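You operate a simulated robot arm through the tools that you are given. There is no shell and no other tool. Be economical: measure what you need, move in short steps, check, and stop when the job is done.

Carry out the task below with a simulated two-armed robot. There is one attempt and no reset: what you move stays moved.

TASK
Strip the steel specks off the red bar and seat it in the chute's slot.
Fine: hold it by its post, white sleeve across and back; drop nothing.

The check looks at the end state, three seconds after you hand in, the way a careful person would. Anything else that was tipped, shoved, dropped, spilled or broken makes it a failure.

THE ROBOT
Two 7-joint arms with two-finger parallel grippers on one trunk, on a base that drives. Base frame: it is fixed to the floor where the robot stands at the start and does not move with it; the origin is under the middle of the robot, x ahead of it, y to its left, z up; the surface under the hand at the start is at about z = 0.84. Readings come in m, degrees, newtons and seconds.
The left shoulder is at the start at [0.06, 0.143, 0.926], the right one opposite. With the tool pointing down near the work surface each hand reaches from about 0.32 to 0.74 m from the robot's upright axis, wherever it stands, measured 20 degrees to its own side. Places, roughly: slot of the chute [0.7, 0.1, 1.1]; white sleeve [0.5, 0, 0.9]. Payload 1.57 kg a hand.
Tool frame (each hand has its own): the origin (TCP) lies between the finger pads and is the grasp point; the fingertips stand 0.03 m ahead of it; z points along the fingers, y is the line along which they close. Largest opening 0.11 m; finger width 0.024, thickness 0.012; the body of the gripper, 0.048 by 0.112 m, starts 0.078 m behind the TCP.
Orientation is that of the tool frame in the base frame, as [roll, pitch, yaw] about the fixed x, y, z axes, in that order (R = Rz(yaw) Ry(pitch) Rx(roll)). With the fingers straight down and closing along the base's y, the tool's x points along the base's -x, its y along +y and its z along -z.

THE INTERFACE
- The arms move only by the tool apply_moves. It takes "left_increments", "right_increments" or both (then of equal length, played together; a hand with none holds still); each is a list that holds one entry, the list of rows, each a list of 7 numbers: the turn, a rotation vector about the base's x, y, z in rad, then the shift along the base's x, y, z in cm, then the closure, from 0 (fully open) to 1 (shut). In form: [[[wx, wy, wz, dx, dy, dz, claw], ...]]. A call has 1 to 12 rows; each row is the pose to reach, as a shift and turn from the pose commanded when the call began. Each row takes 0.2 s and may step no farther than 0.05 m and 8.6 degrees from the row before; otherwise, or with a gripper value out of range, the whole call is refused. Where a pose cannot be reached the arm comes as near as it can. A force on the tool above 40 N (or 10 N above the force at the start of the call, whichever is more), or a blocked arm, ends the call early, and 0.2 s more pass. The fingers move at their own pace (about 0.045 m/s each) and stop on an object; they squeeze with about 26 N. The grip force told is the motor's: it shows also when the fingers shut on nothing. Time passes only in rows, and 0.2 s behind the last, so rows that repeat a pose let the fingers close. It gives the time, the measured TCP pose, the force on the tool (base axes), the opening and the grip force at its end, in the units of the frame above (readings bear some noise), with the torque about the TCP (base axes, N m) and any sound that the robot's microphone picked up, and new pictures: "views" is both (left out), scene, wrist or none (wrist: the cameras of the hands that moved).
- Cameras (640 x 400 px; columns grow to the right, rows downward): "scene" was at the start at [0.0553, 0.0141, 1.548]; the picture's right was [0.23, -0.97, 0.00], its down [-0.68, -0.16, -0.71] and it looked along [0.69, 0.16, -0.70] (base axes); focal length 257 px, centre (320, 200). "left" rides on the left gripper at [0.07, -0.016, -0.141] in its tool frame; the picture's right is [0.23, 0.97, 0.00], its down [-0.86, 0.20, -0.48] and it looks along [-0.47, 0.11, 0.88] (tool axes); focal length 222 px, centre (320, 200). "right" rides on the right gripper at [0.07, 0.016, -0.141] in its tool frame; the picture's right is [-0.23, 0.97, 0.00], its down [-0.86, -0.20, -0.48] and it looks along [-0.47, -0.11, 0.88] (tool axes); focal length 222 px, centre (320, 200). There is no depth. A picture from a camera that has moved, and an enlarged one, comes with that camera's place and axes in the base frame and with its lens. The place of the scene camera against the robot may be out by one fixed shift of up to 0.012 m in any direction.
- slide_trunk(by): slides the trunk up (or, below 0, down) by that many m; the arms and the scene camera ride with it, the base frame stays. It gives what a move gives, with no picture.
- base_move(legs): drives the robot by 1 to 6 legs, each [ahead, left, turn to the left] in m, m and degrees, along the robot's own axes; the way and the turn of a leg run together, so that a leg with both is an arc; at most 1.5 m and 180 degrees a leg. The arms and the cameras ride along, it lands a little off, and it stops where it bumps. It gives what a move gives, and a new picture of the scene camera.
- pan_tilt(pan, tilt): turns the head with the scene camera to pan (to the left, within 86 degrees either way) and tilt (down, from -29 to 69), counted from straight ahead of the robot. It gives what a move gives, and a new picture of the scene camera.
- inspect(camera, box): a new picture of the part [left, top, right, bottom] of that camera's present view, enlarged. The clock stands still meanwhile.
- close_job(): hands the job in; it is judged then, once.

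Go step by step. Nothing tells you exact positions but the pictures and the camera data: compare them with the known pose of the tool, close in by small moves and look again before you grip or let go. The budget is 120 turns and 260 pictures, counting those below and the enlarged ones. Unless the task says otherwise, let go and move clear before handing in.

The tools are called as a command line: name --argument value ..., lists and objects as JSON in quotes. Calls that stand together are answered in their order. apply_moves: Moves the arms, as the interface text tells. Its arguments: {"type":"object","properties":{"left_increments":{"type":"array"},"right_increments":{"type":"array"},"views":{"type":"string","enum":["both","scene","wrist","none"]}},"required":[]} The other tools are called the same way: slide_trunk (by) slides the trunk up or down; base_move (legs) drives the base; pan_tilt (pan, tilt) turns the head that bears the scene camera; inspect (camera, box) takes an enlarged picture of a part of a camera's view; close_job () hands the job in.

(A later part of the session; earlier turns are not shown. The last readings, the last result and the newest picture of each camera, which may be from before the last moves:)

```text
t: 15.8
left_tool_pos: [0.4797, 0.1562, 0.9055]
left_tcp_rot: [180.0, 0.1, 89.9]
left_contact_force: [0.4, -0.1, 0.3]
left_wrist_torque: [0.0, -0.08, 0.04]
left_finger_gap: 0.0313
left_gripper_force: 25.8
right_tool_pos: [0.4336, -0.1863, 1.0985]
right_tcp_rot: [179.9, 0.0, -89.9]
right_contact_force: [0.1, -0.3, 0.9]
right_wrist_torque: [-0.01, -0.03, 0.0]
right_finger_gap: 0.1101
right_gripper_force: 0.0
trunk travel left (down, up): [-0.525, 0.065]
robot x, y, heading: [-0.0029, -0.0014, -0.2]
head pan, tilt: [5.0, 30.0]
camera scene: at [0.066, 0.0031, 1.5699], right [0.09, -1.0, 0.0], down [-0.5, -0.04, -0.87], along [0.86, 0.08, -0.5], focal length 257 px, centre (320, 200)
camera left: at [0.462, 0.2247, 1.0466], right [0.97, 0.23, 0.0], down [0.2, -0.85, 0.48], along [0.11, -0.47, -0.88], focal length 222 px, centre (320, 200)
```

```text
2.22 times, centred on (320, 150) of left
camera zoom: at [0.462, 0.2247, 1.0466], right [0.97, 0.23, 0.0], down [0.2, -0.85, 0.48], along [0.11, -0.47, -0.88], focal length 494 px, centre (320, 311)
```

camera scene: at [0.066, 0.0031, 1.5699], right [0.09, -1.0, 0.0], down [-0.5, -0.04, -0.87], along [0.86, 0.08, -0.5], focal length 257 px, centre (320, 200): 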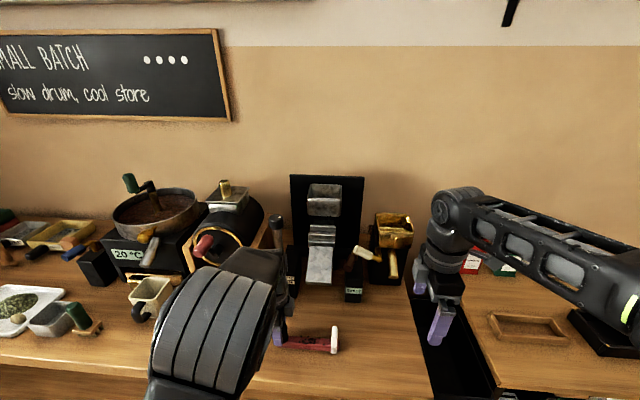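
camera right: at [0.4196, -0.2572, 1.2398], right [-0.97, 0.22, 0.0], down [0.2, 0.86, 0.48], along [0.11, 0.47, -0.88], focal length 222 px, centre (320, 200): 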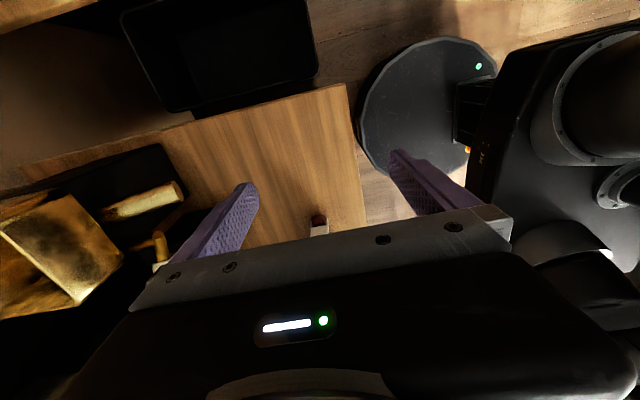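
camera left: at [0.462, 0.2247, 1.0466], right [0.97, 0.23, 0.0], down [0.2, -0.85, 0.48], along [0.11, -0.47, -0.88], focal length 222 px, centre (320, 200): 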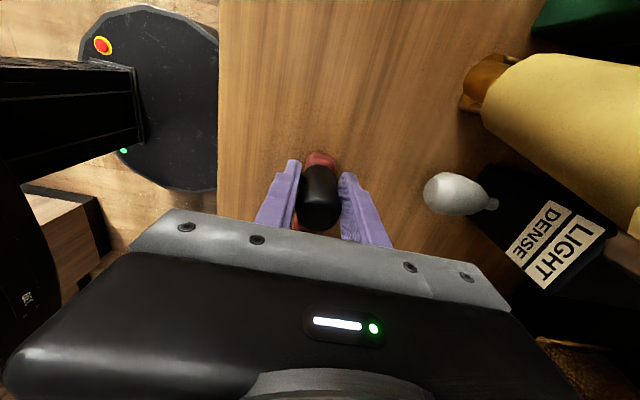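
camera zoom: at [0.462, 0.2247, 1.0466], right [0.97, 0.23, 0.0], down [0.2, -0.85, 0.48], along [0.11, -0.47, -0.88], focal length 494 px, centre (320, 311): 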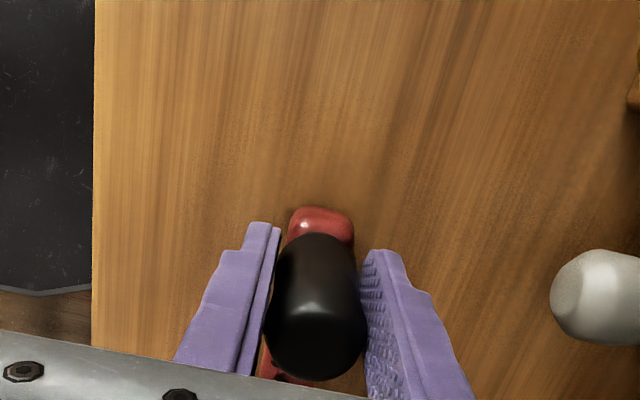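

The post is held and the bar didn't move. Next I'll tilt the right hand so it leans away from the left one, and bring it near the sleeve's grip.

apply_moves --right_increments '[[[0.148, 0, 0, 1, 2, 0, 0], [0.296, 0, 0, 2, 4, -1, 0], [0.444, 0, 0, 3, 6, -2, 0], [0.6, 0, 0, 4, 8, -3, 0], [0.6, 0, 0, 4.4, 11, -5, 0]]]' --views "both"

inspect --camera "right" --box '[200, 60, 440, 240]'

inspect --camera "scene" --box '[245, 270, 405, 370]'

```text
refused: row 4 steps farther than a row can; nothing moved
```

```text
2.22 times, centred on (320, 150) of right
camera zoom: at [0.4195, -0.2573, 1.2398], right [-0.97, 0.23, 0.0], down [0.2, 0.86, 0.48], along [0.11, 0.47, -0.88], focal length 494 px, centre (320, 311)
```

zoom: 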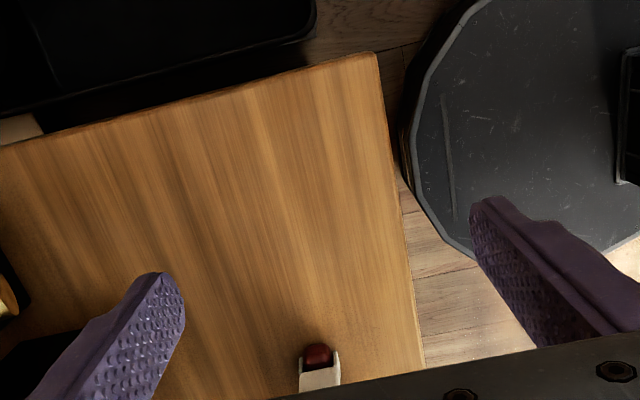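

```text
4.00 times, centred on (325, 320) of scene
camera zoom: at [0.066, 0.0031, 1.5699], right [0.09, -1.0, 0.0], down [-0.5, -0.04, -0.87], along [0.86, 0.08, -0.5], focal length 1027 px, centre (300, -280)
```

zoom: 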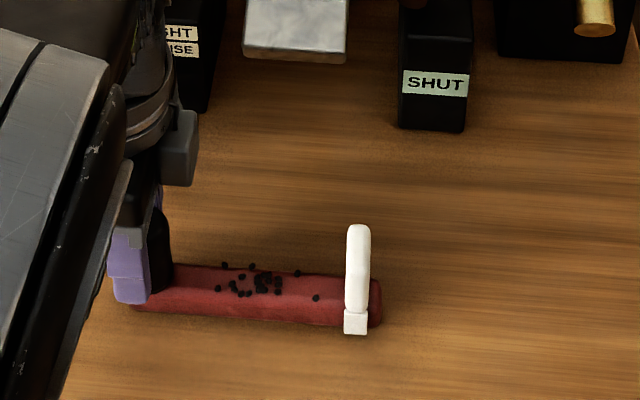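

apply_moves --right_increments '[[[0.148, 0, 0, 1, 2, 0, 0], [0.296, 0, 0, 2, 4, -1, 0], [0.444, 0, 0, 3, 6, -2, 0], [0.59, 0, 0, 4, 8, -3, 0], [0.61, 0, 0, 4.6, 11, -5, 0]]]' --views "both"

inspect --camera "right" --box '[200, 60, 440, 240]'

inspect --camera "scene" --box '[245, 270, 405, 370]'

```text
t: 17.0
left_tool_pos: [0.4793, 0.1551, 0.9067]
left_tcp_rot: [180.0, 0.3, 90.0]
left_contact_force: [0.6, -0.7, -0.1]
left_wrist_torque: [0.17, -0.06, 0.0]
left_finger_gap: 0.0314
left_gripper_force: 26.3
right_tool_pos: [0.4811, -0.0763, 1.0483]
right_tcp_rot: [179.9, 35.0, -90.1]
right_contact_force: [-0.3, 0.0, -1.2]
right_wrist_torque: [-0.03, -0.01, -0.03]
right_finger_gap: 0.1099
right_gripper_force: 0.0
trunk travel left (down, up): [-0.525, 0.065]
robot x, y, heading: [0.0005, -0.0007, 0.2]
head pan, tilt: [5.0, 30.0]
camera scene: at [0.0661, 0.0033, 1.5699], right [0.09, -1.0, 0.0], down [-0.5, -0.04, -0.87], along [0.86, 0.08, -0.5], focal length 257 px, centre (320, 200)
camera right: at [0.4658, -0.2153, 1.1233], right [-0.97, 0.19, 0.13], down [0.2, 0.43, 0.88], along [0.11, 0.89, -0.45], focal length 222 px, centre (320, 200)
```

scene: 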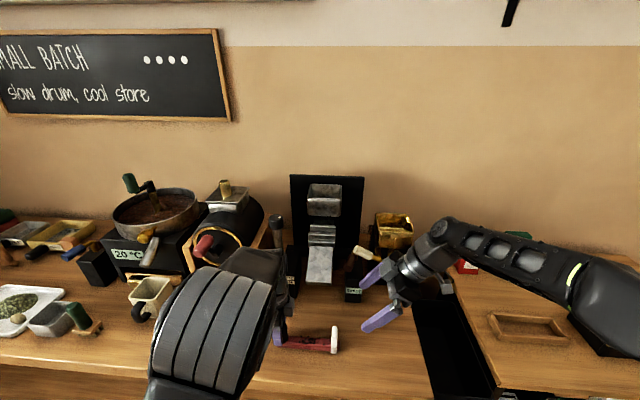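
right: 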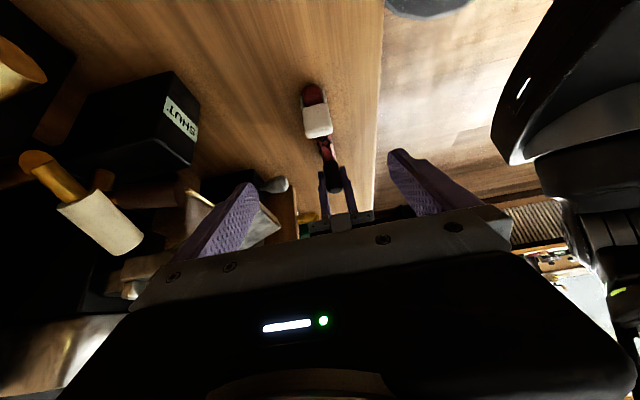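

```text
2.22 times, centred on (320, 150) of right
camera zoom: at [0.4658, -0.2153, 1.1233], right [-0.97, 0.19, 0.13], down [0.2, 0.43, 0.88], along [0.11, 0.89, -0.45], focal length 494 px, centre (320, 311)
```

zoom: 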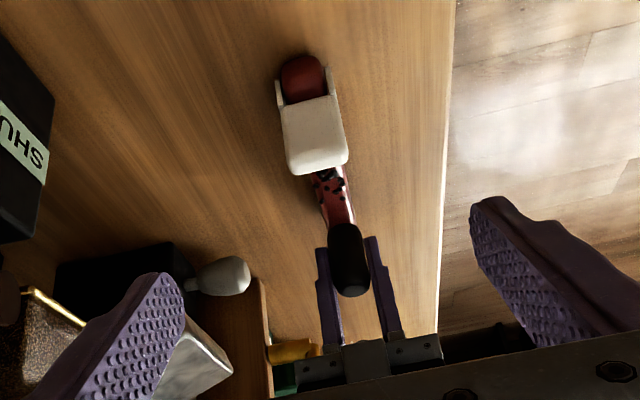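

```text
4.00 times, centred on (325, 320) of scene
camera zoom: at [0.0661, 0.0033, 1.5699], right [0.09, -1.0, 0.0], down [-0.5, -0.04, -0.87], along [0.86, 0.08, -0.5], focal length 1027 px, centre (300, -280)
```

zoom: 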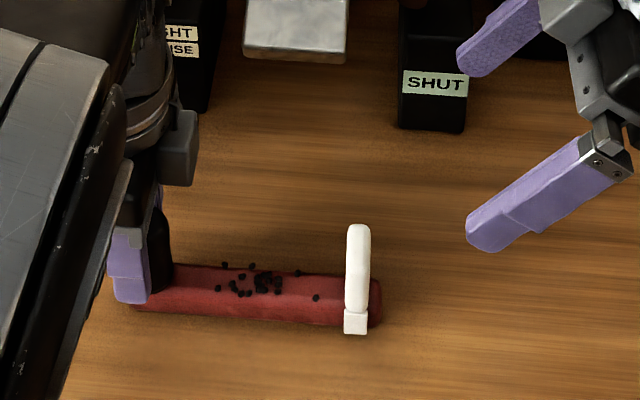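

The grip plate is centred near (0.482, 0.010) with its top at z≈0.917. I'll approach along the tool axis and stop short to check.

apply_moves --right_increments '[[[0, 0, 0, 0, 2, -4, 0], [0, 0, 0, 0, 4, -8, 0], [0, 0, 0, 0.1, 5.6, -11, 0]]]' --views "both"

inspect --camera "right" --box '[200, 60, 440, 240]'

inspect --camera "scene" --box '[245, 270, 405, 370]'

```text
t: 17.8
left_tool_pos: [0.4795, 0.1564, 0.9052]
left_tcp_rot: [-179.9, 0.2, 90.0]
left_contact_force: [0.0, -0.5, -0.1]
left_wrist_torque: [-0.05, 0.05, 0.0]
left_finger_gap: 0.0311
left_gripper_force: 26.2
right_tool_pos: [0.4811, -0.0193, 0.9364]
right_tcp_rot: [179.8, 35.0, -90.0]
right_contact_force: [0.2, 0.1, -0.3]
right_wrist_torque: [0.0, -0.03, -0.01]
right_finger_gap: 0.11
right_gripper_force: 0.1
trunk travel left (down, up): [-0.525, 0.065]
robot x, y, heading: [0.0008, -0.0005, -0.1]
head pan, tilt: [5.0, 30.0]
camera scene: at [0.0662, 0.0032, 1.5699], right [0.09, -1.0, 0.0], down [-0.5, -0.04, -0.87], along [0.86, 0.08, -0.5], focal length 257 px, centre (320, 200)
camera right: at [0.466, -0.1586, 1.0123], right [-0.97, 0.19, 0.13], down [0.2, 0.43, 0.88], along [0.11, 0.89, -0.45], focal length 222 px, centre (320, 200)
```

scene: 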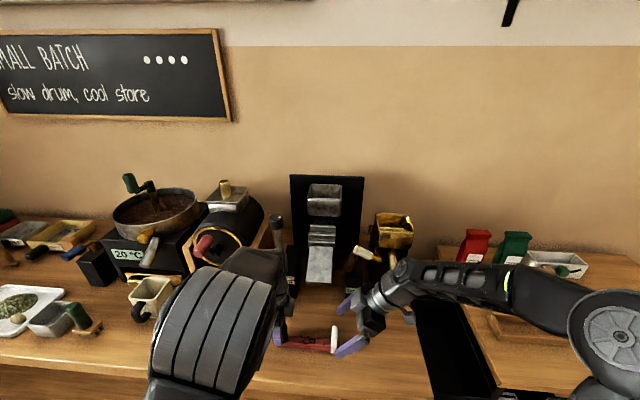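
right: 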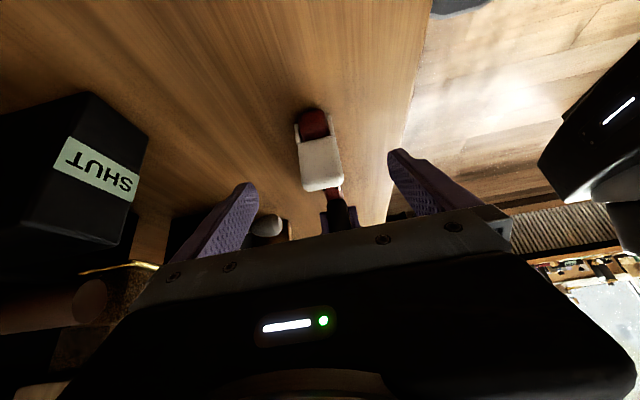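

```text
2.22 times, centred on (320, 150) of right
camera zoom: at [0.466, -0.1586, 1.0123], right [-0.97, 0.19, 0.13], down [0.2, 0.43, 0.88], along [0.11, 0.89, -0.45], focal length 494 px, centre (320, 311)
```

zoom: 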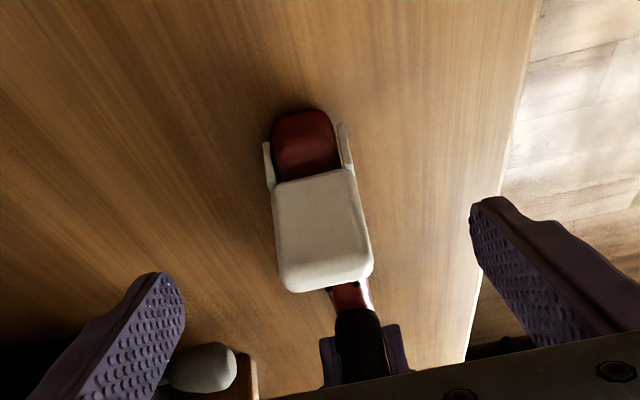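

```text
4.00 times, centred on (325, 320) of scene
camera zoom: at [0.0662, 0.0032, 1.5699], right [0.09, -1.0, 0.0], down [-0.5, -0.04, -0.87], along [0.86, 0.08, -0.5], focal length 1027 px, centre (300, -280)
```

zoom: 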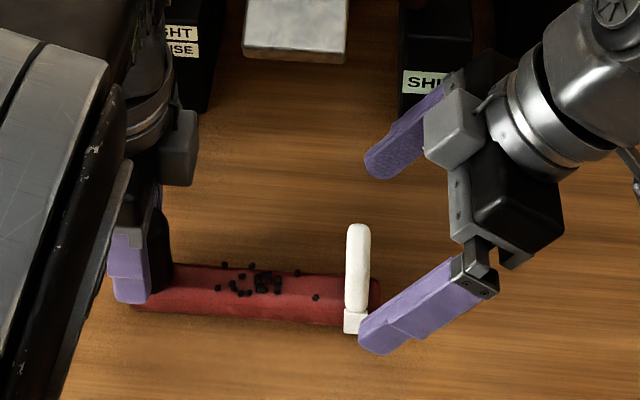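

apply_moves --right_increments '[[[0, 0, 0, 0.1, 1.1, -1.5, 0], [0, 0, 0, 0.1, 2.1, -3.0, 0], [0, 0, 0, 0.1, 2.1, -3.0, 0.4], [0, 0, 0, 0.1, 2.1, -3.0, 0.8], [0, 0, 0, 0.1, 2.1, -3.0, 1], [0, 0, 0, 0.1, 2.1, -3.0, 1], [0, 0, 0, 0.1, 2.1, -3.0, 1], [0, 0, 0, 0.1, 2.1, -3.0, 1]]]' --views "wrist"

inspect --camera "scene" --box '[245, 270, 405, 370]'

inspect --camera "right" --box '[200, 60, 440, 240]'

```text
t: 19.6
left_tool_pos: [0.4786, 0.1564, 0.9058]
left_tcp_rot: [179.9, 0.2, 90.0]
left_contact_force: [3.0, 0.4, 0.3]
left_wrist_torque: [-0.05, 0.38, 0.1]
left_finger_gap: 0.0315
left_gripper_force: 25.9
right_tool_pos: [0.4824, 0.0004, 0.9076]
right_tcp_rot: [179.9, 34.8, -89.9]
right_contact_force: [-3.3, -0.1, -0.4]
right_wrist_torque: [-0.03, -0.25, 0.34]
right_finger_gap: 0.0363
right_gripper_force: 26.2
trunk travel left (down, up): [-0.525, 0.065]
robot x, y, heading: [0.0005, 0.0029, -0.1]
head pan, tilt: [5.0, 30.0]
camera right: at [0.4674, -0.1383, 0.9835], right [-0.97, 0.18, 0.13], down [0.2, 0.43, 0.88], along [0.11, 0.89, -0.45], focal length 222 px, centre (320, 200)
```

right: 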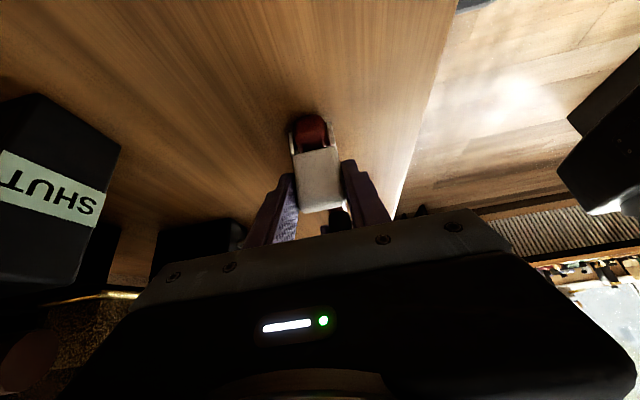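

```text
4.00 times, centred on (325, 320) of scene
camera zoom: at [0.066, 0.0032, 1.5699], right [0.09, -1.0, 0.0], down [-0.5, -0.04, -0.87], along [0.86, 0.08, -0.5], focal length 1027 px, centre (300, -280)
```

zoom: 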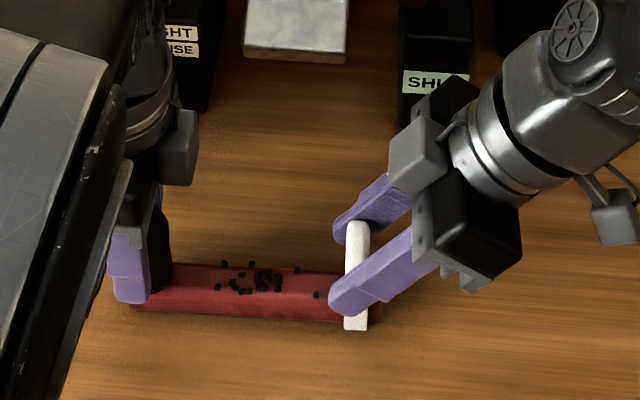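

```text
2.22 times, centred on (320, 150) of right
camera zoom: at [0.4674, -0.1383, 0.9835], right [-0.97, 0.18, 0.13], down [0.2, 0.43, 0.88], along [0.11, 0.89, -0.45], focal length 494 px, centre (320, 311)
```

zoom: 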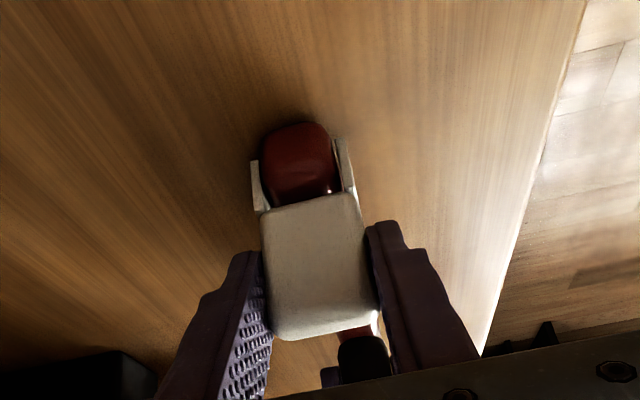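

Both grips are firm, with the bar straight between them. I'm sliding the sleeve slowly toward the post while watching the forces.

apply_moves --right_increments '[[[0, 0, 0, 0, 0.5, 0, 1], [0, 0, 0, 0, 1, 0, 1], [0, 0, 0, 0, 1.5, 0, 1], [0, 0, 0, 0, 2, 0, 1], [0, 0, 0, -0.05, 2.5, 0, 1], [0, 0, 0, -0.05, 3, 0, 1], [0, 0, 0, -0.05, 3.5, 0, 1], [0, 0, 0, -0.05, 4, 0, 1]]]' --views "none"

inspect --camera "scene" --box '[245, 270, 405, 370]'

```text
t: 21.4
left_tool_pos: [0.4796, 0.157, 0.9048]
left_tcp_rot: [-180.0, 0.2, 90.0]
left_contact_force: [4.5, 2.2, 6.1]
left_wrist_torque: [-0.38, 0.37, 0.14]
left_finger_gap: 0.0315
left_gripper_force: 26.1
right_tool_pos: [0.4817, 0.0402, 0.9104]
right_tcp_rot: [180.0, 34.9, -90.0]
right_contact_force: [-4.3, -2.7, -5.6]
right_wrist_torque: [-0.46, -0.38, 0.39]
right_finger_gap: 0.0362
right_gripper_force: 25.7
trunk travel left (down, up): [-0.525, 0.065]
robot x, y, heading: [0.001, -0.0037, 0.1]
head pan, tilt: [5.0, 30.0]
```

```text
4.00 times, centred on (325, 320) of scene
camera zoom: at [0.0662, 0.0033, 1.5698], right [0.09, -1.0, 0.0], down [-0.5, -0.04, -0.87], along [0.86, 0.08, -0.5], focal length 1027 px, centre (300, -280)
```

zoom: 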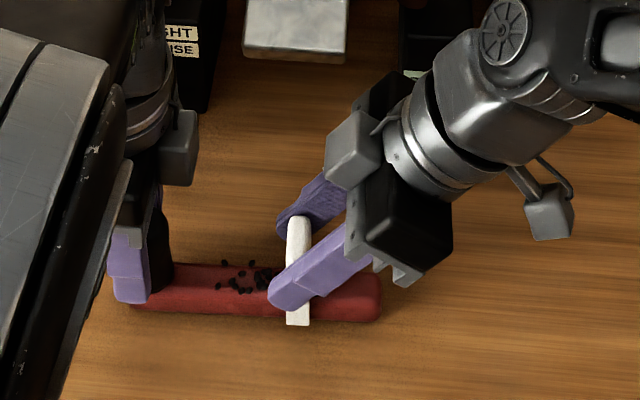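

apply_moves --right_increments '[[[0, 0, 0, 0, 0.5, -0.2, 1], [0, 0, 0, 0, 1, -0.2, 1], [0, 0, 0, -0.05, 1.5, -0.2, 1], [0, 0, 0, -0.05, 2, -0.2, 1], [0, 0, 0, -0.05, 2.5, -0.2, 1], [0, 0, 0, -0.05, 3, -0.2, 1], [0, 0, 0, -0.1, 3.5, -0.2, 1], [0, 0, 0, -0.1, 4, -0.2, 1], [0, 0, 0, -0.1, 4.5, -0.2, 1], [0, 0, 0, -0.1, 5, -0.2, 1]]]' --views "none"

inspect --camera "scene" --box '[245, 270, 405, 370]'

```text
t: 23.6
left_tool_pos: [0.4784, 0.157, 0.9056]
left_tcp_rot: [179.9, 0.1, 90.1]
left_contact_force: [5.5, 12.1, -4.6]
left_wrist_torque: [-0.04, 0.36, 0.07]
left_finger_gap: 0.0312
left_gripper_force: 25.9
right_tool_pos: [0.4807, 0.0889, 0.9078]
right_tcp_rot: [179.9, 34.9, -89.9]
right_contact_force: [-7.4, -14.4, 13.4]
right_wrist_torque: [-0.03, -0.13, 0.45]
right_finger_gap: 0.0365
right_gripper_force: 25.9
trunk travel left (down, up): [-0.525, 0.065]
robot x, y, heading: [0.0005, 0.0018, -0.0]
head pan, tilt: [5.0, 30.0]
```

```text
4.00 times, centred on (325, 320) of scene
camera zoom: at [0.0654, 0.0028, 1.5699], right [0.09, -1.0, 0.0], down [-0.5, -0.04, -0.87], along [0.86, 0.08, -0.5], focal length 1027 px, centre (300, -280)
```

zoom: 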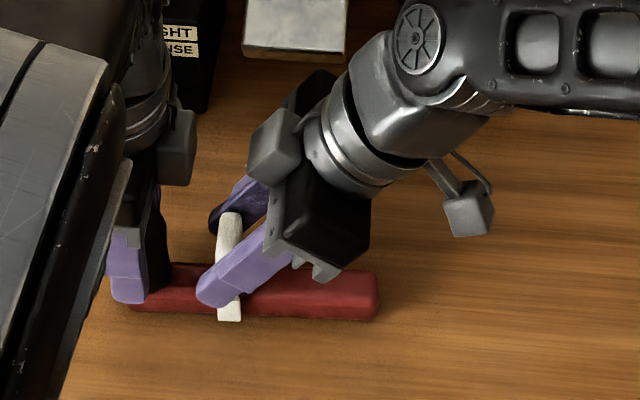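

inspect --camera "scene" --box '[270, 318, 345, 356]'

inspect --camera "left" --box '[220, 100, 420, 240]'

inspect --camera "right" --box '[220, 60, 440, 220]'

```text
8.53 times, centred on (308, 337) of scene
camera zoom: at [0.0654, 0.0028, 1.5699], right [0.09, -1.0, 0.0], down [-0.5, -0.04, -0.87], along [0.86, 0.08, -0.5], focal length 2191 px, centre (427, -969)
```

zoom: 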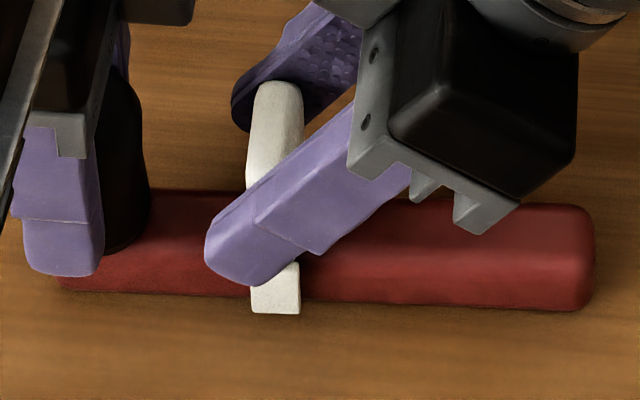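

```text
2.86 times, centred on (320, 170) of left
camera zoom: at [0.4616, 0.2256, 1.0471], right [0.97, 0.23, 0.0], down [0.2, -0.85, 0.48], along [0.11, -0.47, -0.88], focal length 635 px, centre (320, 286)
```

zoom: 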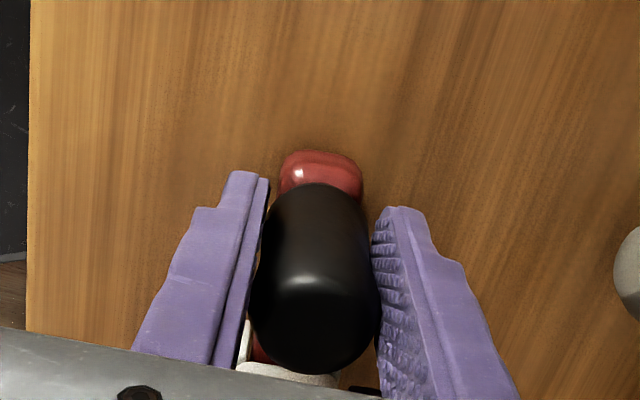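

```text
2.50 times, centred on (330, 140) of right
camera zoom: at [0.4656, -0.0502, 0.9831], right [-0.97, 0.19, 0.13], down [0.2, 0.43, 0.88], along [0.11, 0.88, -0.46], focal length 555 px, centre (295, 350)
```

zoom: 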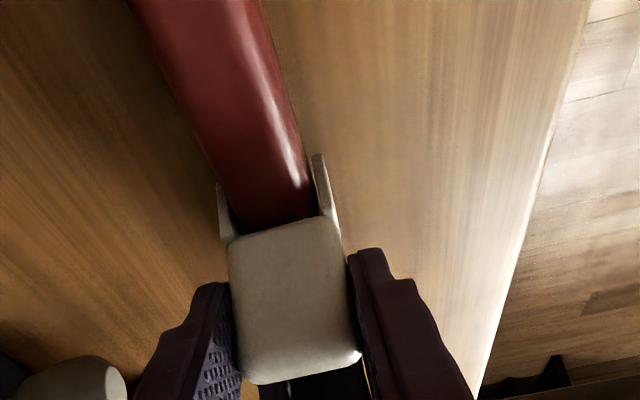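

The specks have gone from the swept part. I'll nudge a little further toward the post to find the end of travel.

apply_moves --right_increments '[[[0, 0, 0, 0, 0, 0.15, 1], [0, 0, 0, 0, 0.3, 0.15, 1], [0, 0, 0, 0, 0.6, 0.15, 1], [0, 0, 0, 0, 0.9, 0.15, 1]]]' --views "none"

inspect --camera "scene" --box '[270, 318, 345, 356]'

```text
t: 24.6
left_tool_pos: [0.4797, 0.1562, 0.9065]
left_tcp_rot: [179.9, 0.1, 90.1]
left_contact_force: [6.3, 18.8, 2.6]
left_wrist_torque: [0.02, 0.29, 0.03]
left_finger_gap: 0.0314
left_gripper_force: 25.9
right_tool_pos: [0.4811, 0.0988, 0.9083]
right_tcp_rot: [179.9, 34.9, -90.1]
right_contact_force: [-6.8, -18.0, -0.6]
right_wrist_torque: [-0.08, -0.32, 0.38]
right_finger_gap: 0.0367
right_gripper_force: 26.0
trunk travel left (down, up): [-0.525, 0.065]
robot x, y, heading: [0.0011, 0.0021, 0.2]
head pan, tilt: [5.0, 30.0]
```

```text
8.53 times, centred on (308, 337) of scene
camera zoom: at [0.0662, 0.0033, 1.5698], right [0.09, -1.0, 0.0], down [-0.5, -0.04, -0.87], along [0.86, 0.08, -0.5], focal length 2191 px, centre (427, -969)
```

zoom: 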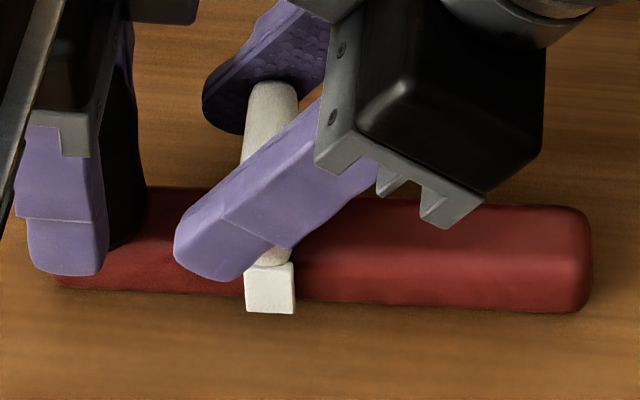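

The sleeve is at its stop by the post. Now I'll slide it back to its home end.

apply_moves --right_increments '[[[0, 0, 0, 0, -0.8, 0, 1], [0, 0, 0, 0, -1.6, 0, 1], [0, 0, 0, 0, -2.4, 0, 1], [0, 0, 0, 0, -3.2, 0, 1], [0, 0, 0, 0.05, -4, 0, 1], [0, 0, 0, 0.05, -4.8, 0, 1], [0, 0, 0, 0.05, -5.6, 0, 1], [0, 0, 0, 0.1, -6.4, 0, 1], [0, 0, 0, 0.1, -7.2, 0, 1], [0, 0, 0, 0.1, -8, 0, 1], [0, 0, 0, 0.1, -8.6, 0, 1]]]' --views "none"

inspect --camera "scene" --box '[265, 313, 355, 358]'

```text
t: 27.0
left_tool_pos: [0.4795, 0.1556, 0.9051]
left_tcp_rot: [-179.9, 0.3, 90.0]
left_contact_force: [0.9, -3.5, -0.4]
left_wrist_torque: [0.28, -0.34, -0.16]
left_finger_gap: 0.0312
left_gripper_force: 26.0
right_tool_pos: [0.4835, 0.0105, 0.909]
right_tcp_rot: [179.9, 34.9, -90.0]
right_contact_force: [-0.1, 1.8, 4.4]
right_wrist_torque: [0.55, 0.18, 0.19]
right_finger_gap: 0.0363
right_gripper_force: 25.9
trunk travel left (down, up): [-0.525, 0.065]
robot x, y, heading: [0.0001, -0.0022, 0.1]
head pan, tilt: [5.0, 30.0]
```

```text
7.11 times, centred on (310, 336) of scene
camera zoom: at [0.0659, 0.0029, 1.5699], right [0.09, -1.0, 0.0], down [-0.5, -0.04, -0.87], along [0.86, 0.08, -0.5], focal length 1826 px, centre (391, -764)
```

zoom: 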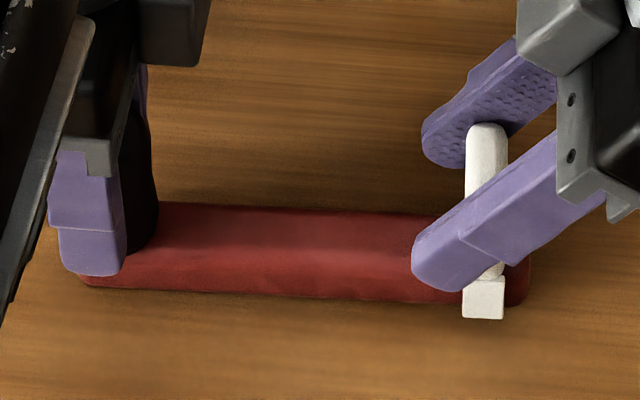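

The bar is clean and the sleeve is back at its starting spot. I'm opening the right hand and backing away along its axis.

apply_moves --right_increments '[[[0, 0, 0, 0, 0, 0, 0.6], [0, 0, 0, 0, 0, 0, 0.3], [0, 0, 0, 0, 0, 0, 0], [0, 0, 0, 0, 0, 0, 0], [0, 0, 0, 0, -1.5, 2, 0], [0, 0, 0, 0, -3.5, 5, 0], [0, 0, 0, 0, -6, 8.5, 0], [0, 0, 0, 0, -9, 11.5, 0], [0, 0, 0, -2, -13, 12.5, 0], [0, 0, 0, -5, -16, 12.5, 0]]]' --views "both"

inspect --camera "scene" --box '[245, 270, 405, 370]'

inspect --camera "right" --box '[240, 0, 440, 160]'

```text
t: 29.2
left_tool_pos: [0.4776, 0.1565, 0.9058]
left_tcp_rot: [-179.9, 0.3, 90.0]
left_contact_force: [-2.4, 0.7, 4.2]
left_wrist_torque: [0.23, 0.11, 0.0]
left_finger_gap: 0.0314
left_gripper_force: 25.6
right_tool_pos: [0.4321, -0.1463, 1.0349]
right_tcp_rot: [-180.0, 35.0, -90.0]
right_contact_force: [0.4, -0.6, 1.2]
right_wrist_torque: [0.01, -0.01, -0.04]
right_finger_gap: 0.1103
right_gripper_force: 0.0
trunk travel left (down, up): [-0.525, 0.065]
robot x, y, heading: [-0.0006, -0.0037, -0.0]
head pan, tilt: [5.0, 30.0]
camera scene: at [0.0653, 0.0031, 1.5699], right [0.09, -1.0, 0.0], down [-0.5, -0.04, -0.87], along [0.86, 0.08, -0.5], focal length 257 px, centre (320, 200)
camera right: at [0.4166, -0.2856, 1.1096], right [-0.97, 0.18, 0.13], down [0.2, 0.43, 0.88], along [0.11, 0.89, -0.45], focal length 222 px, centre (320, 200)
```

scene: 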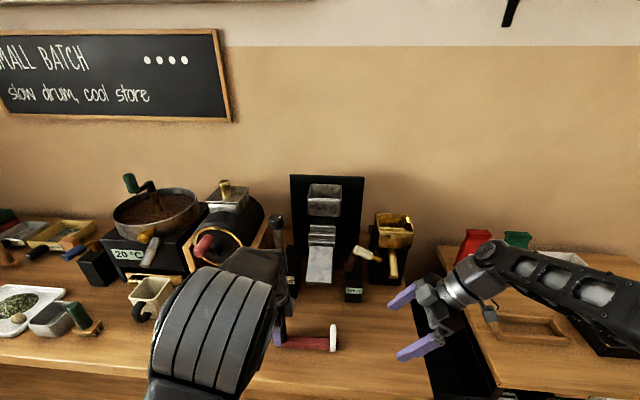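
right: 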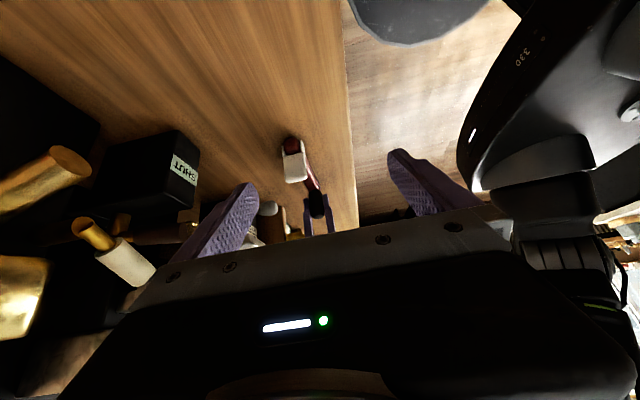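

```text
4.00 times, centred on (325, 320) of scene
camera zoom: at [0.0653, 0.0031, 1.5699], right [0.09, -1.0, 0.0], down [-0.5, -0.04, -0.87], along [0.86, 0.08, -0.5], focal length 1027 px, centre (300, -280)
```

zoom: 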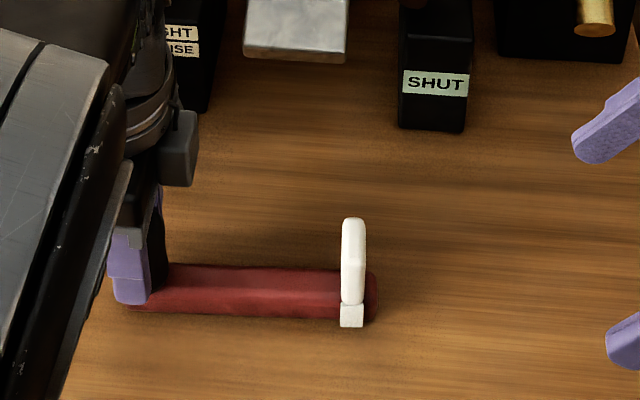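

```text
2.50 times, centred on (340, 80) of right
camera zoom: at [0.4166, -0.2856, 1.1096], right [-0.97, 0.18, 0.13], down [0.2, 0.43, 0.88], along [0.11, 0.89, -0.45], focal length 555 px, centre (270, 500)
```

zoom: 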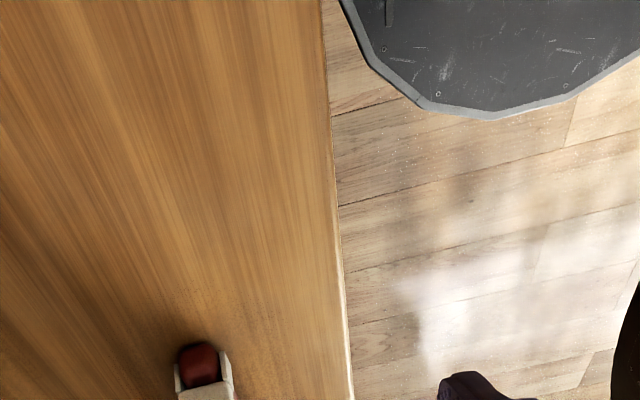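

The specks are gone and the sleeve is home. Now a small test lift with the left hand to see that the bar stays level in the grip.

apply_moves --left_increments '[[[0, 0, 0, 0, 0, 1, 1], [0, 0, 0, 0, 0, 2, 1], [0, 0, 0, 0, 0, 3.5, 1], [0, 0, 0, 0, 0, 5, 1], [0, 0, 0, 0, 0, 5, 1]]]' --views "both"

inspect --camera "scene" --box '[245, 270, 405, 370]'

inspect --camera "right" --box '[240, 80, 400, 240]'

```text
t: 30.4
left_tool_pos: [0.4794, 0.155, 0.9546]
left_tcp_rot: [180.0, 0.2, 90.1]
left_contact_force: [-0.6, -0.4, -2.1]
left_wrist_torque: [0.17, -0.01, 0.02]
left_finger_gap: 0.0315
left_gripper_force: 26.0
right_tool_pos: [0.4342, -0.1464, 1.0341]
right_tcp_rot: [179.9, 34.9, -90.0]
right_contact_force: [-1.3, 0.1, -0.1]
right_wrist_torque: [-0.02, -0.03, 0.0]
right_finger_gap: 0.1101
right_gripper_force: 0.1
trunk travel left (down, up): [-0.525, 0.065]
robot x, y, heading: [0.002, 0.0014, 0.1]
head pan, tilt: [5.0, 30.0]
camera scene: at [0.0662, 0.0032, 1.5698], right [0.09, -1.0, 0.0], down [-0.5, -0.04, -0.87], along [0.86, 0.08, -0.5], focal length 257 px, centre (320, 200)
camera left: at [0.4612, 0.2244, 1.0967], right [0.97, 0.23, 0.0], down [0.2, -0.85, 0.48], along [0.11, -0.47, -0.88], focal length 222 px, centre (320, 200)
```

scene: 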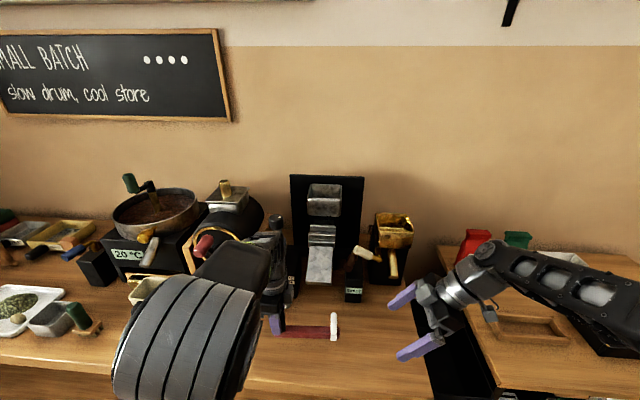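
left: 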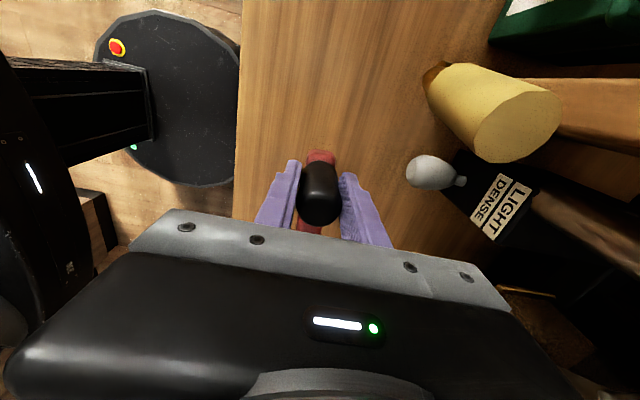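

```text
4.00 times, centred on (325, 320) of scene
camera zoom: at [0.0662, 0.0032, 1.5698], right [0.09, -1.0, 0.0], down [-0.5, -0.04, -0.87], along [0.86, 0.08, -0.5], focal length 1027 px, centre (300, -280)
```

zoom: 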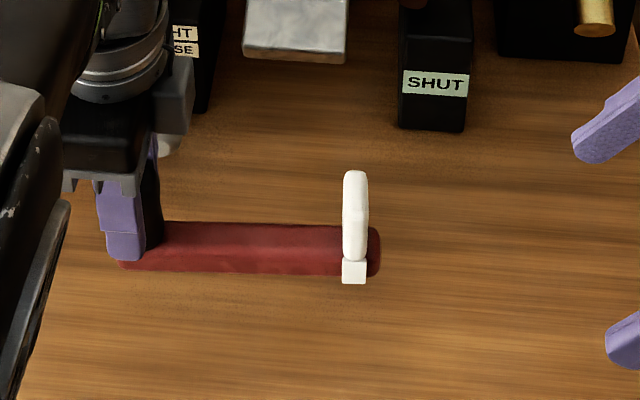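

```text
2.50 times, centred on (320, 160) of right
camera zoom: at [0.4174, -0.2855, 1.1092], right [-0.97, 0.19, 0.13], down [0.2, 0.43, 0.88], along [0.11, 0.89, -0.45], focal length 555 px, centre (320, 300)
```

zoom: 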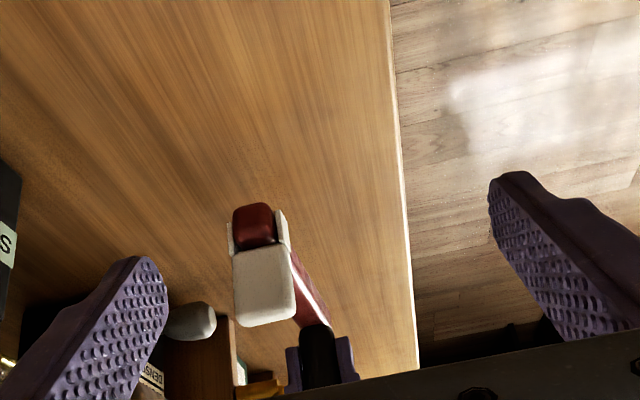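

The bar holds level; it weighs about 2 N and is yawed roughly 3°. I'll raise the trunk for reach, then lift the bar clear of the ramp and turn it parallel to the slot.

slide_trunk --by 0.06

apply_moves --left_increments '[[[0, 0, -0.02, 0, 0, 3, 1], [0, 0, -0.04, 0, 0, 6, 1], [0, 0, -0.06, 0, 0, 9, 1], [0, 0, -0.06, 0, 0, 12, 1], [0, 0, -0.06, 0, 0, 15, 1], [0, 0, -0.06, 0, 0, 18, 1]]]' --views "none"

```text
t: 31.4
left_tool_pos: [0.4779, 0.1567, 1.015]
left_tcp_rot: [-180.0, 0.3, 90.0]
left_contact_force: [-0.1, -0.8, -2.9]
left_wrist_torque: [0.14, 0.07, 0.0]
left_finger_gap: 0.031
left_gripper_force: 26.4
right_tool_pos: [0.4329, -0.1461, 1.0954]
right_tcp_rot: [179.9, 35.0, -90.0]
right_contact_force: [0.4, -1.1, -0.2]
right_wrist_torque: [0.02, -0.02, -0.03]
right_finger_gap: 0.11
right_gripper_force: 0.1
trunk travel left (down, up): [-0.585, 0.005]
robot x, y, heading: [0.0027, -0.0041, 0.2]
head pan, tilt: [5.0, 30.0]
```

```text
t: 32.8
left_tool_pos: [0.4776, 0.1562, 1.176]
left_tcp_rot: [179.8, 0.1, 86.7]
left_contact_force: [-0.2, 0.5, -1.9]
left_wrist_torque: [0.15, -0.01, 0.01]
left_finger_gap: 0.0311
left_gripper_force: 25.6
left hand out of reach, approached as far as the arm can: row 6
right_tool_pos: [0.4339, -0.1472, 1.0945]
right_tcp_rot: [180.0, 35.0, -90.0]
right_contact_force: [0.3, 0.1, 0.2]
right_wrist_torque: [-0.01, 0.0, -0.02]
right_finger_gap: 0.1101
right_gripper_force: 0.1
trunk travel left (down, up): [-0.585, 0.005]
robot x, y, heading: [-0.0011, 0.0025, -0.2]
head pan, tilt: [5.0, 30.0]
```

apply_moves --left_increments '[[[0, 0, 0, 4, -0.6, -0.3, 1], [0, 0, 0, 8, -1.2, -0.3, 1], [0, 0, 0, 12, -2, -0.3, 1]]]' --views "both"

inspect --camera "scene" --box '[280, 190, 380, 290]'

```text
t: 33.6
left_tool_pos: [0.5632, 0.137, 1.1381]
left_tcp_rot: [179.0, 0.1, 86.6]
left_contact_force: [-0.4, 0.1, -2.5]
left_wrist_torque: [0.19, 0.02, -0.05]
left_finger_gap: 0.0312
left_gripper_force: 25.7
left hand out of reach, approached as far as the arm can: row 1, 2, 3
right_tool_pos: [0.4333, -0.1455, 1.0938]
right_tcp_rot: [179.9, 34.9, -89.9]
right_contact_force: [1.5, 0.1, 0.2]
right_wrist_torque: [0.0, 0.03, -0.01]
right_finger_gap: 0.1101
right_gripper_force: 0.1
trunk travel left (down, up): [-0.585, 0.005]
robot x, y, heading: [-0.0, -0.0003, 0.1]
head pan, tilt: [5.0, 30.0]
camera scene: at [0.0673, 0.0033, 1.6298], right [0.09, -1.0, 0.0], down [-0.5, -0.04, -0.87], along [0.86, 0.08, -0.5], focal length 257 px, centre (320, 200)
camera left: at [0.5474, 0.2067, 1.279], right [0.99, 0.17, 0.01], down [0.14, -0.86, 0.48], along [0.09, -0.47, -0.88], focal length 222 px, centre (320, 200)
```

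scene: 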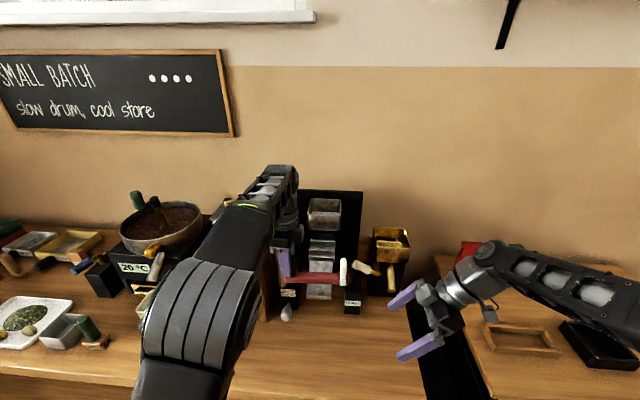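
left: 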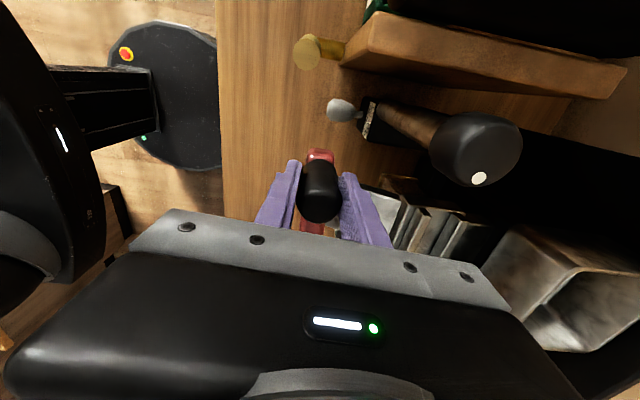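

```text
4.00 times, centred on (330, 240) of scene
camera zoom: at [0.0673, 0.0033, 1.6298], right [0.09, -1.0, 0.0], down [-0.5, -0.04, -0.87], along [0.86, 0.08, -0.5], focal length 1027 px, centre (280, 40)
```

zoom: 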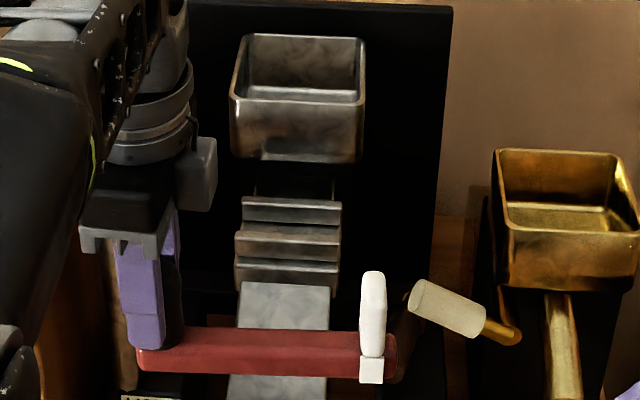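

The slot is beyond the hand's reach at this height, so the base has to go forward about 0.2 m. First I'll check the clearance in front of the base.

pan_tilt --pan -25 --tilt 69

```text
t: 34.6
left_tool_pos: [0.5613, 0.1365, 1.1394]
left_tcp_rot: [179.1, 0.1, 86.6]
left_contact_force: [-1.1, 0.4, -2.6]
left_wrist_torque: [0.2, 0.1, -0.03]
left_finger_gap: 0.0308
left_gripper_force: 26.2
right_tool_pos: [0.4318, -0.1464, 1.0935]
right_tcp_rot: [179.9, 34.9, -90.0]
right_contact_force: [-0.2, -1.0, -0.4]
right_wrist_torque: [-0.01, -0.01, -0.02]
right_finger_gap: 0.1102
right_gripper_force: 0.1
trunk travel left (down, up): [-0.585, 0.005]
robot x, y, heading: [0.002, -0.0024, -0.2]
head pan, tilt: [-25.0, 68.8]
camera scene: at [0.0268, -0.0284, 1.5784], right [-0.42, -0.91, 0.0], down [-0.84, 0.39, -0.36], along [0.33, -0.15, -0.93], focal length 257 px, centre (320, 200)
```

scene: 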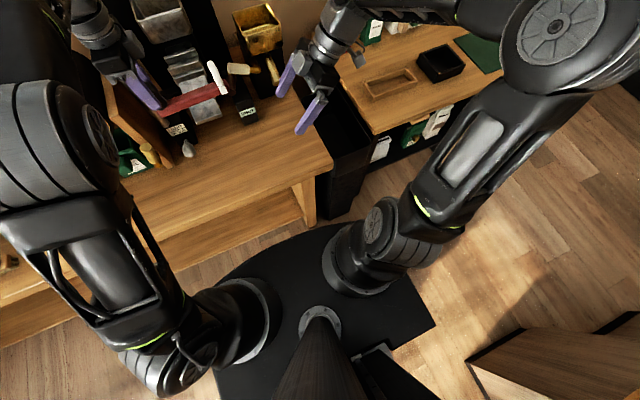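

The base can't safely go far enough forward. Instead I'll set the bar back on the bench and re-grip the post with the left hand closing along y, tilted about 30° forward, which brings the slot within reach.

apply_moves --left_increments '[[[0, 0, 0, -3, 1, -3, 1], [0, 0, 0, -6, 1.8, -6, 1], [0, 0, 0, -7.3, 1.8, -10, 1], [0, 0, 0, -7.3, 1.8, -14, 1]]]' --views "none"

pan_tilt --pan 5 --tilt 38

```text
t: 35.6
left_tool_pos: [0.4887, 0.1545, 0.9997]
left_tcp_rot: [-180.0, 0.3, 86.5]
left_contact_force: [0.9, -0.6, -2.6]
left_wrist_torque: [0.12, -0.06, 0.03]
left_finger_gap: 0.031
left_gripper_force: 26.1
right_tool_pos: [0.433, -0.1451, 1.0947]
right_tcp_rot: [179.9, 34.8, -89.9]
right_contact_force: [-0.4, 0.3, -0.4]
right_wrist_torque: [-0.02, 0.03, 0.0]
right_finger_gap: 0.11
right_gripper_force: 0.0
trunk travel left (down, up): [-0.585, 0.005]
robot x, y, heading: [-0.0027, -0.0002, -0.2]
head pan, tilt: [-25.0, 68.8]
```

```text
t: 36.6
left_tool_pos: [0.4873, 0.1556, 1.0007]
left_tcp_rot: [180.0, 0.2, 86.6]
left_contact_force: [0.0, -0.4, -2.2]
left_wrist_torque: [0.18, 0.02, 0.0]
left_finger_gap: 0.0314
left_gripper_force: 25.7
right_tool_pos: [0.4334, -0.1459, 1.0937]
right_tcp_rot: [179.9, 34.9, -90.0]
right_contact_force: [0.2, 0.7, -0.3]
right_wrist_torque: [-0.02, 0.03, 0.04]
right_finger_gap: 0.1098
right_gripper_force: 0.1
trunk travel left (down, up): [-0.585, 0.005]
robot x, y, heading: [-0.0002, 0.0011, -0.1]
head pan, tilt: [5.0, 38.0]
camera scene: at [0.062, 0.0027, 1.6174], right [0.09, -1.0, 0.0], down [-0.61, -0.05, -0.79], along [0.78, 0.07, -0.62], focal length 257 px, centre (320, 200)
```

scene: 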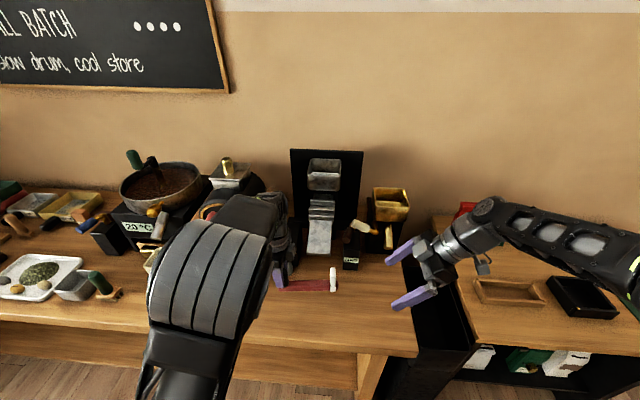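

apply_moves --left_increments '[[[0, 0, 0, 2, 0, -3, 1], [0, 0, 0, 3.7, 0, -6, 1], [0, 0, 0, 3.7, 0, -8, 1], [0, 0, 0, 3.7, 0, -9, 1], [0, 0, 0, 3.7, 0, -9.3, 1]]]' --views "none"

inspect --camera "scene" --box '[255, 230, 375, 310]'

```text
t: 37.8
left_tool_pos: [0.527, 0.1533, 0.9076]
left_tcp_rot: [179.8, 0.2, 86.5]
left_contact_force: [1.4, 1.5, 17.7]
left_wrist_torque: [-0.16, 0.05, -0.19]
left_finger_gap: 0.031
left_gripper_force: 25.7
right_tool_pos: [0.4312, -0.1458, 1.0944]
right_tcp_rot: [-180.0, 34.9, -90.1]
right_contact_force: [0.5, -0.1, -0.1]
right_wrist_torque: [0.01, -0.02, -0.02]
right_finger_gap: 0.1101
right_gripper_force: 0.1
trunk travel left (down, up): [-0.585, 0.005]
robot x, y, heading: [-0.0017, 0.0029, -0.0]
head pan, tilt: [5.0, 38.0]
```

```text
5.00 times, centred on (315, 270) of scene
camera zoom: at [0.061, 0.0025, 1.6178], right [0.09, -1.0, 0.0], down [-0.61, -0.05, -0.79], along [0.79, 0.07, -0.62], focal length 1284 px, centre (345, -150)
```

zoom: 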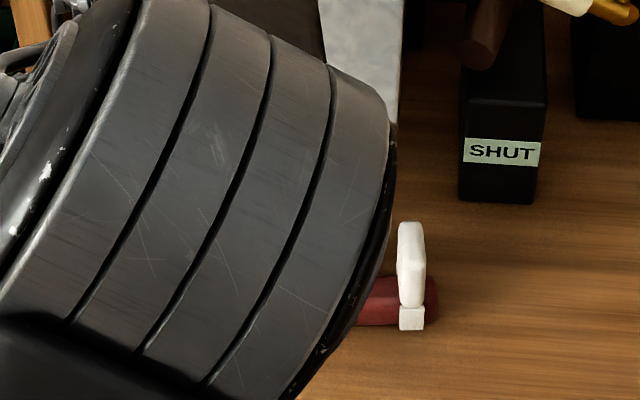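

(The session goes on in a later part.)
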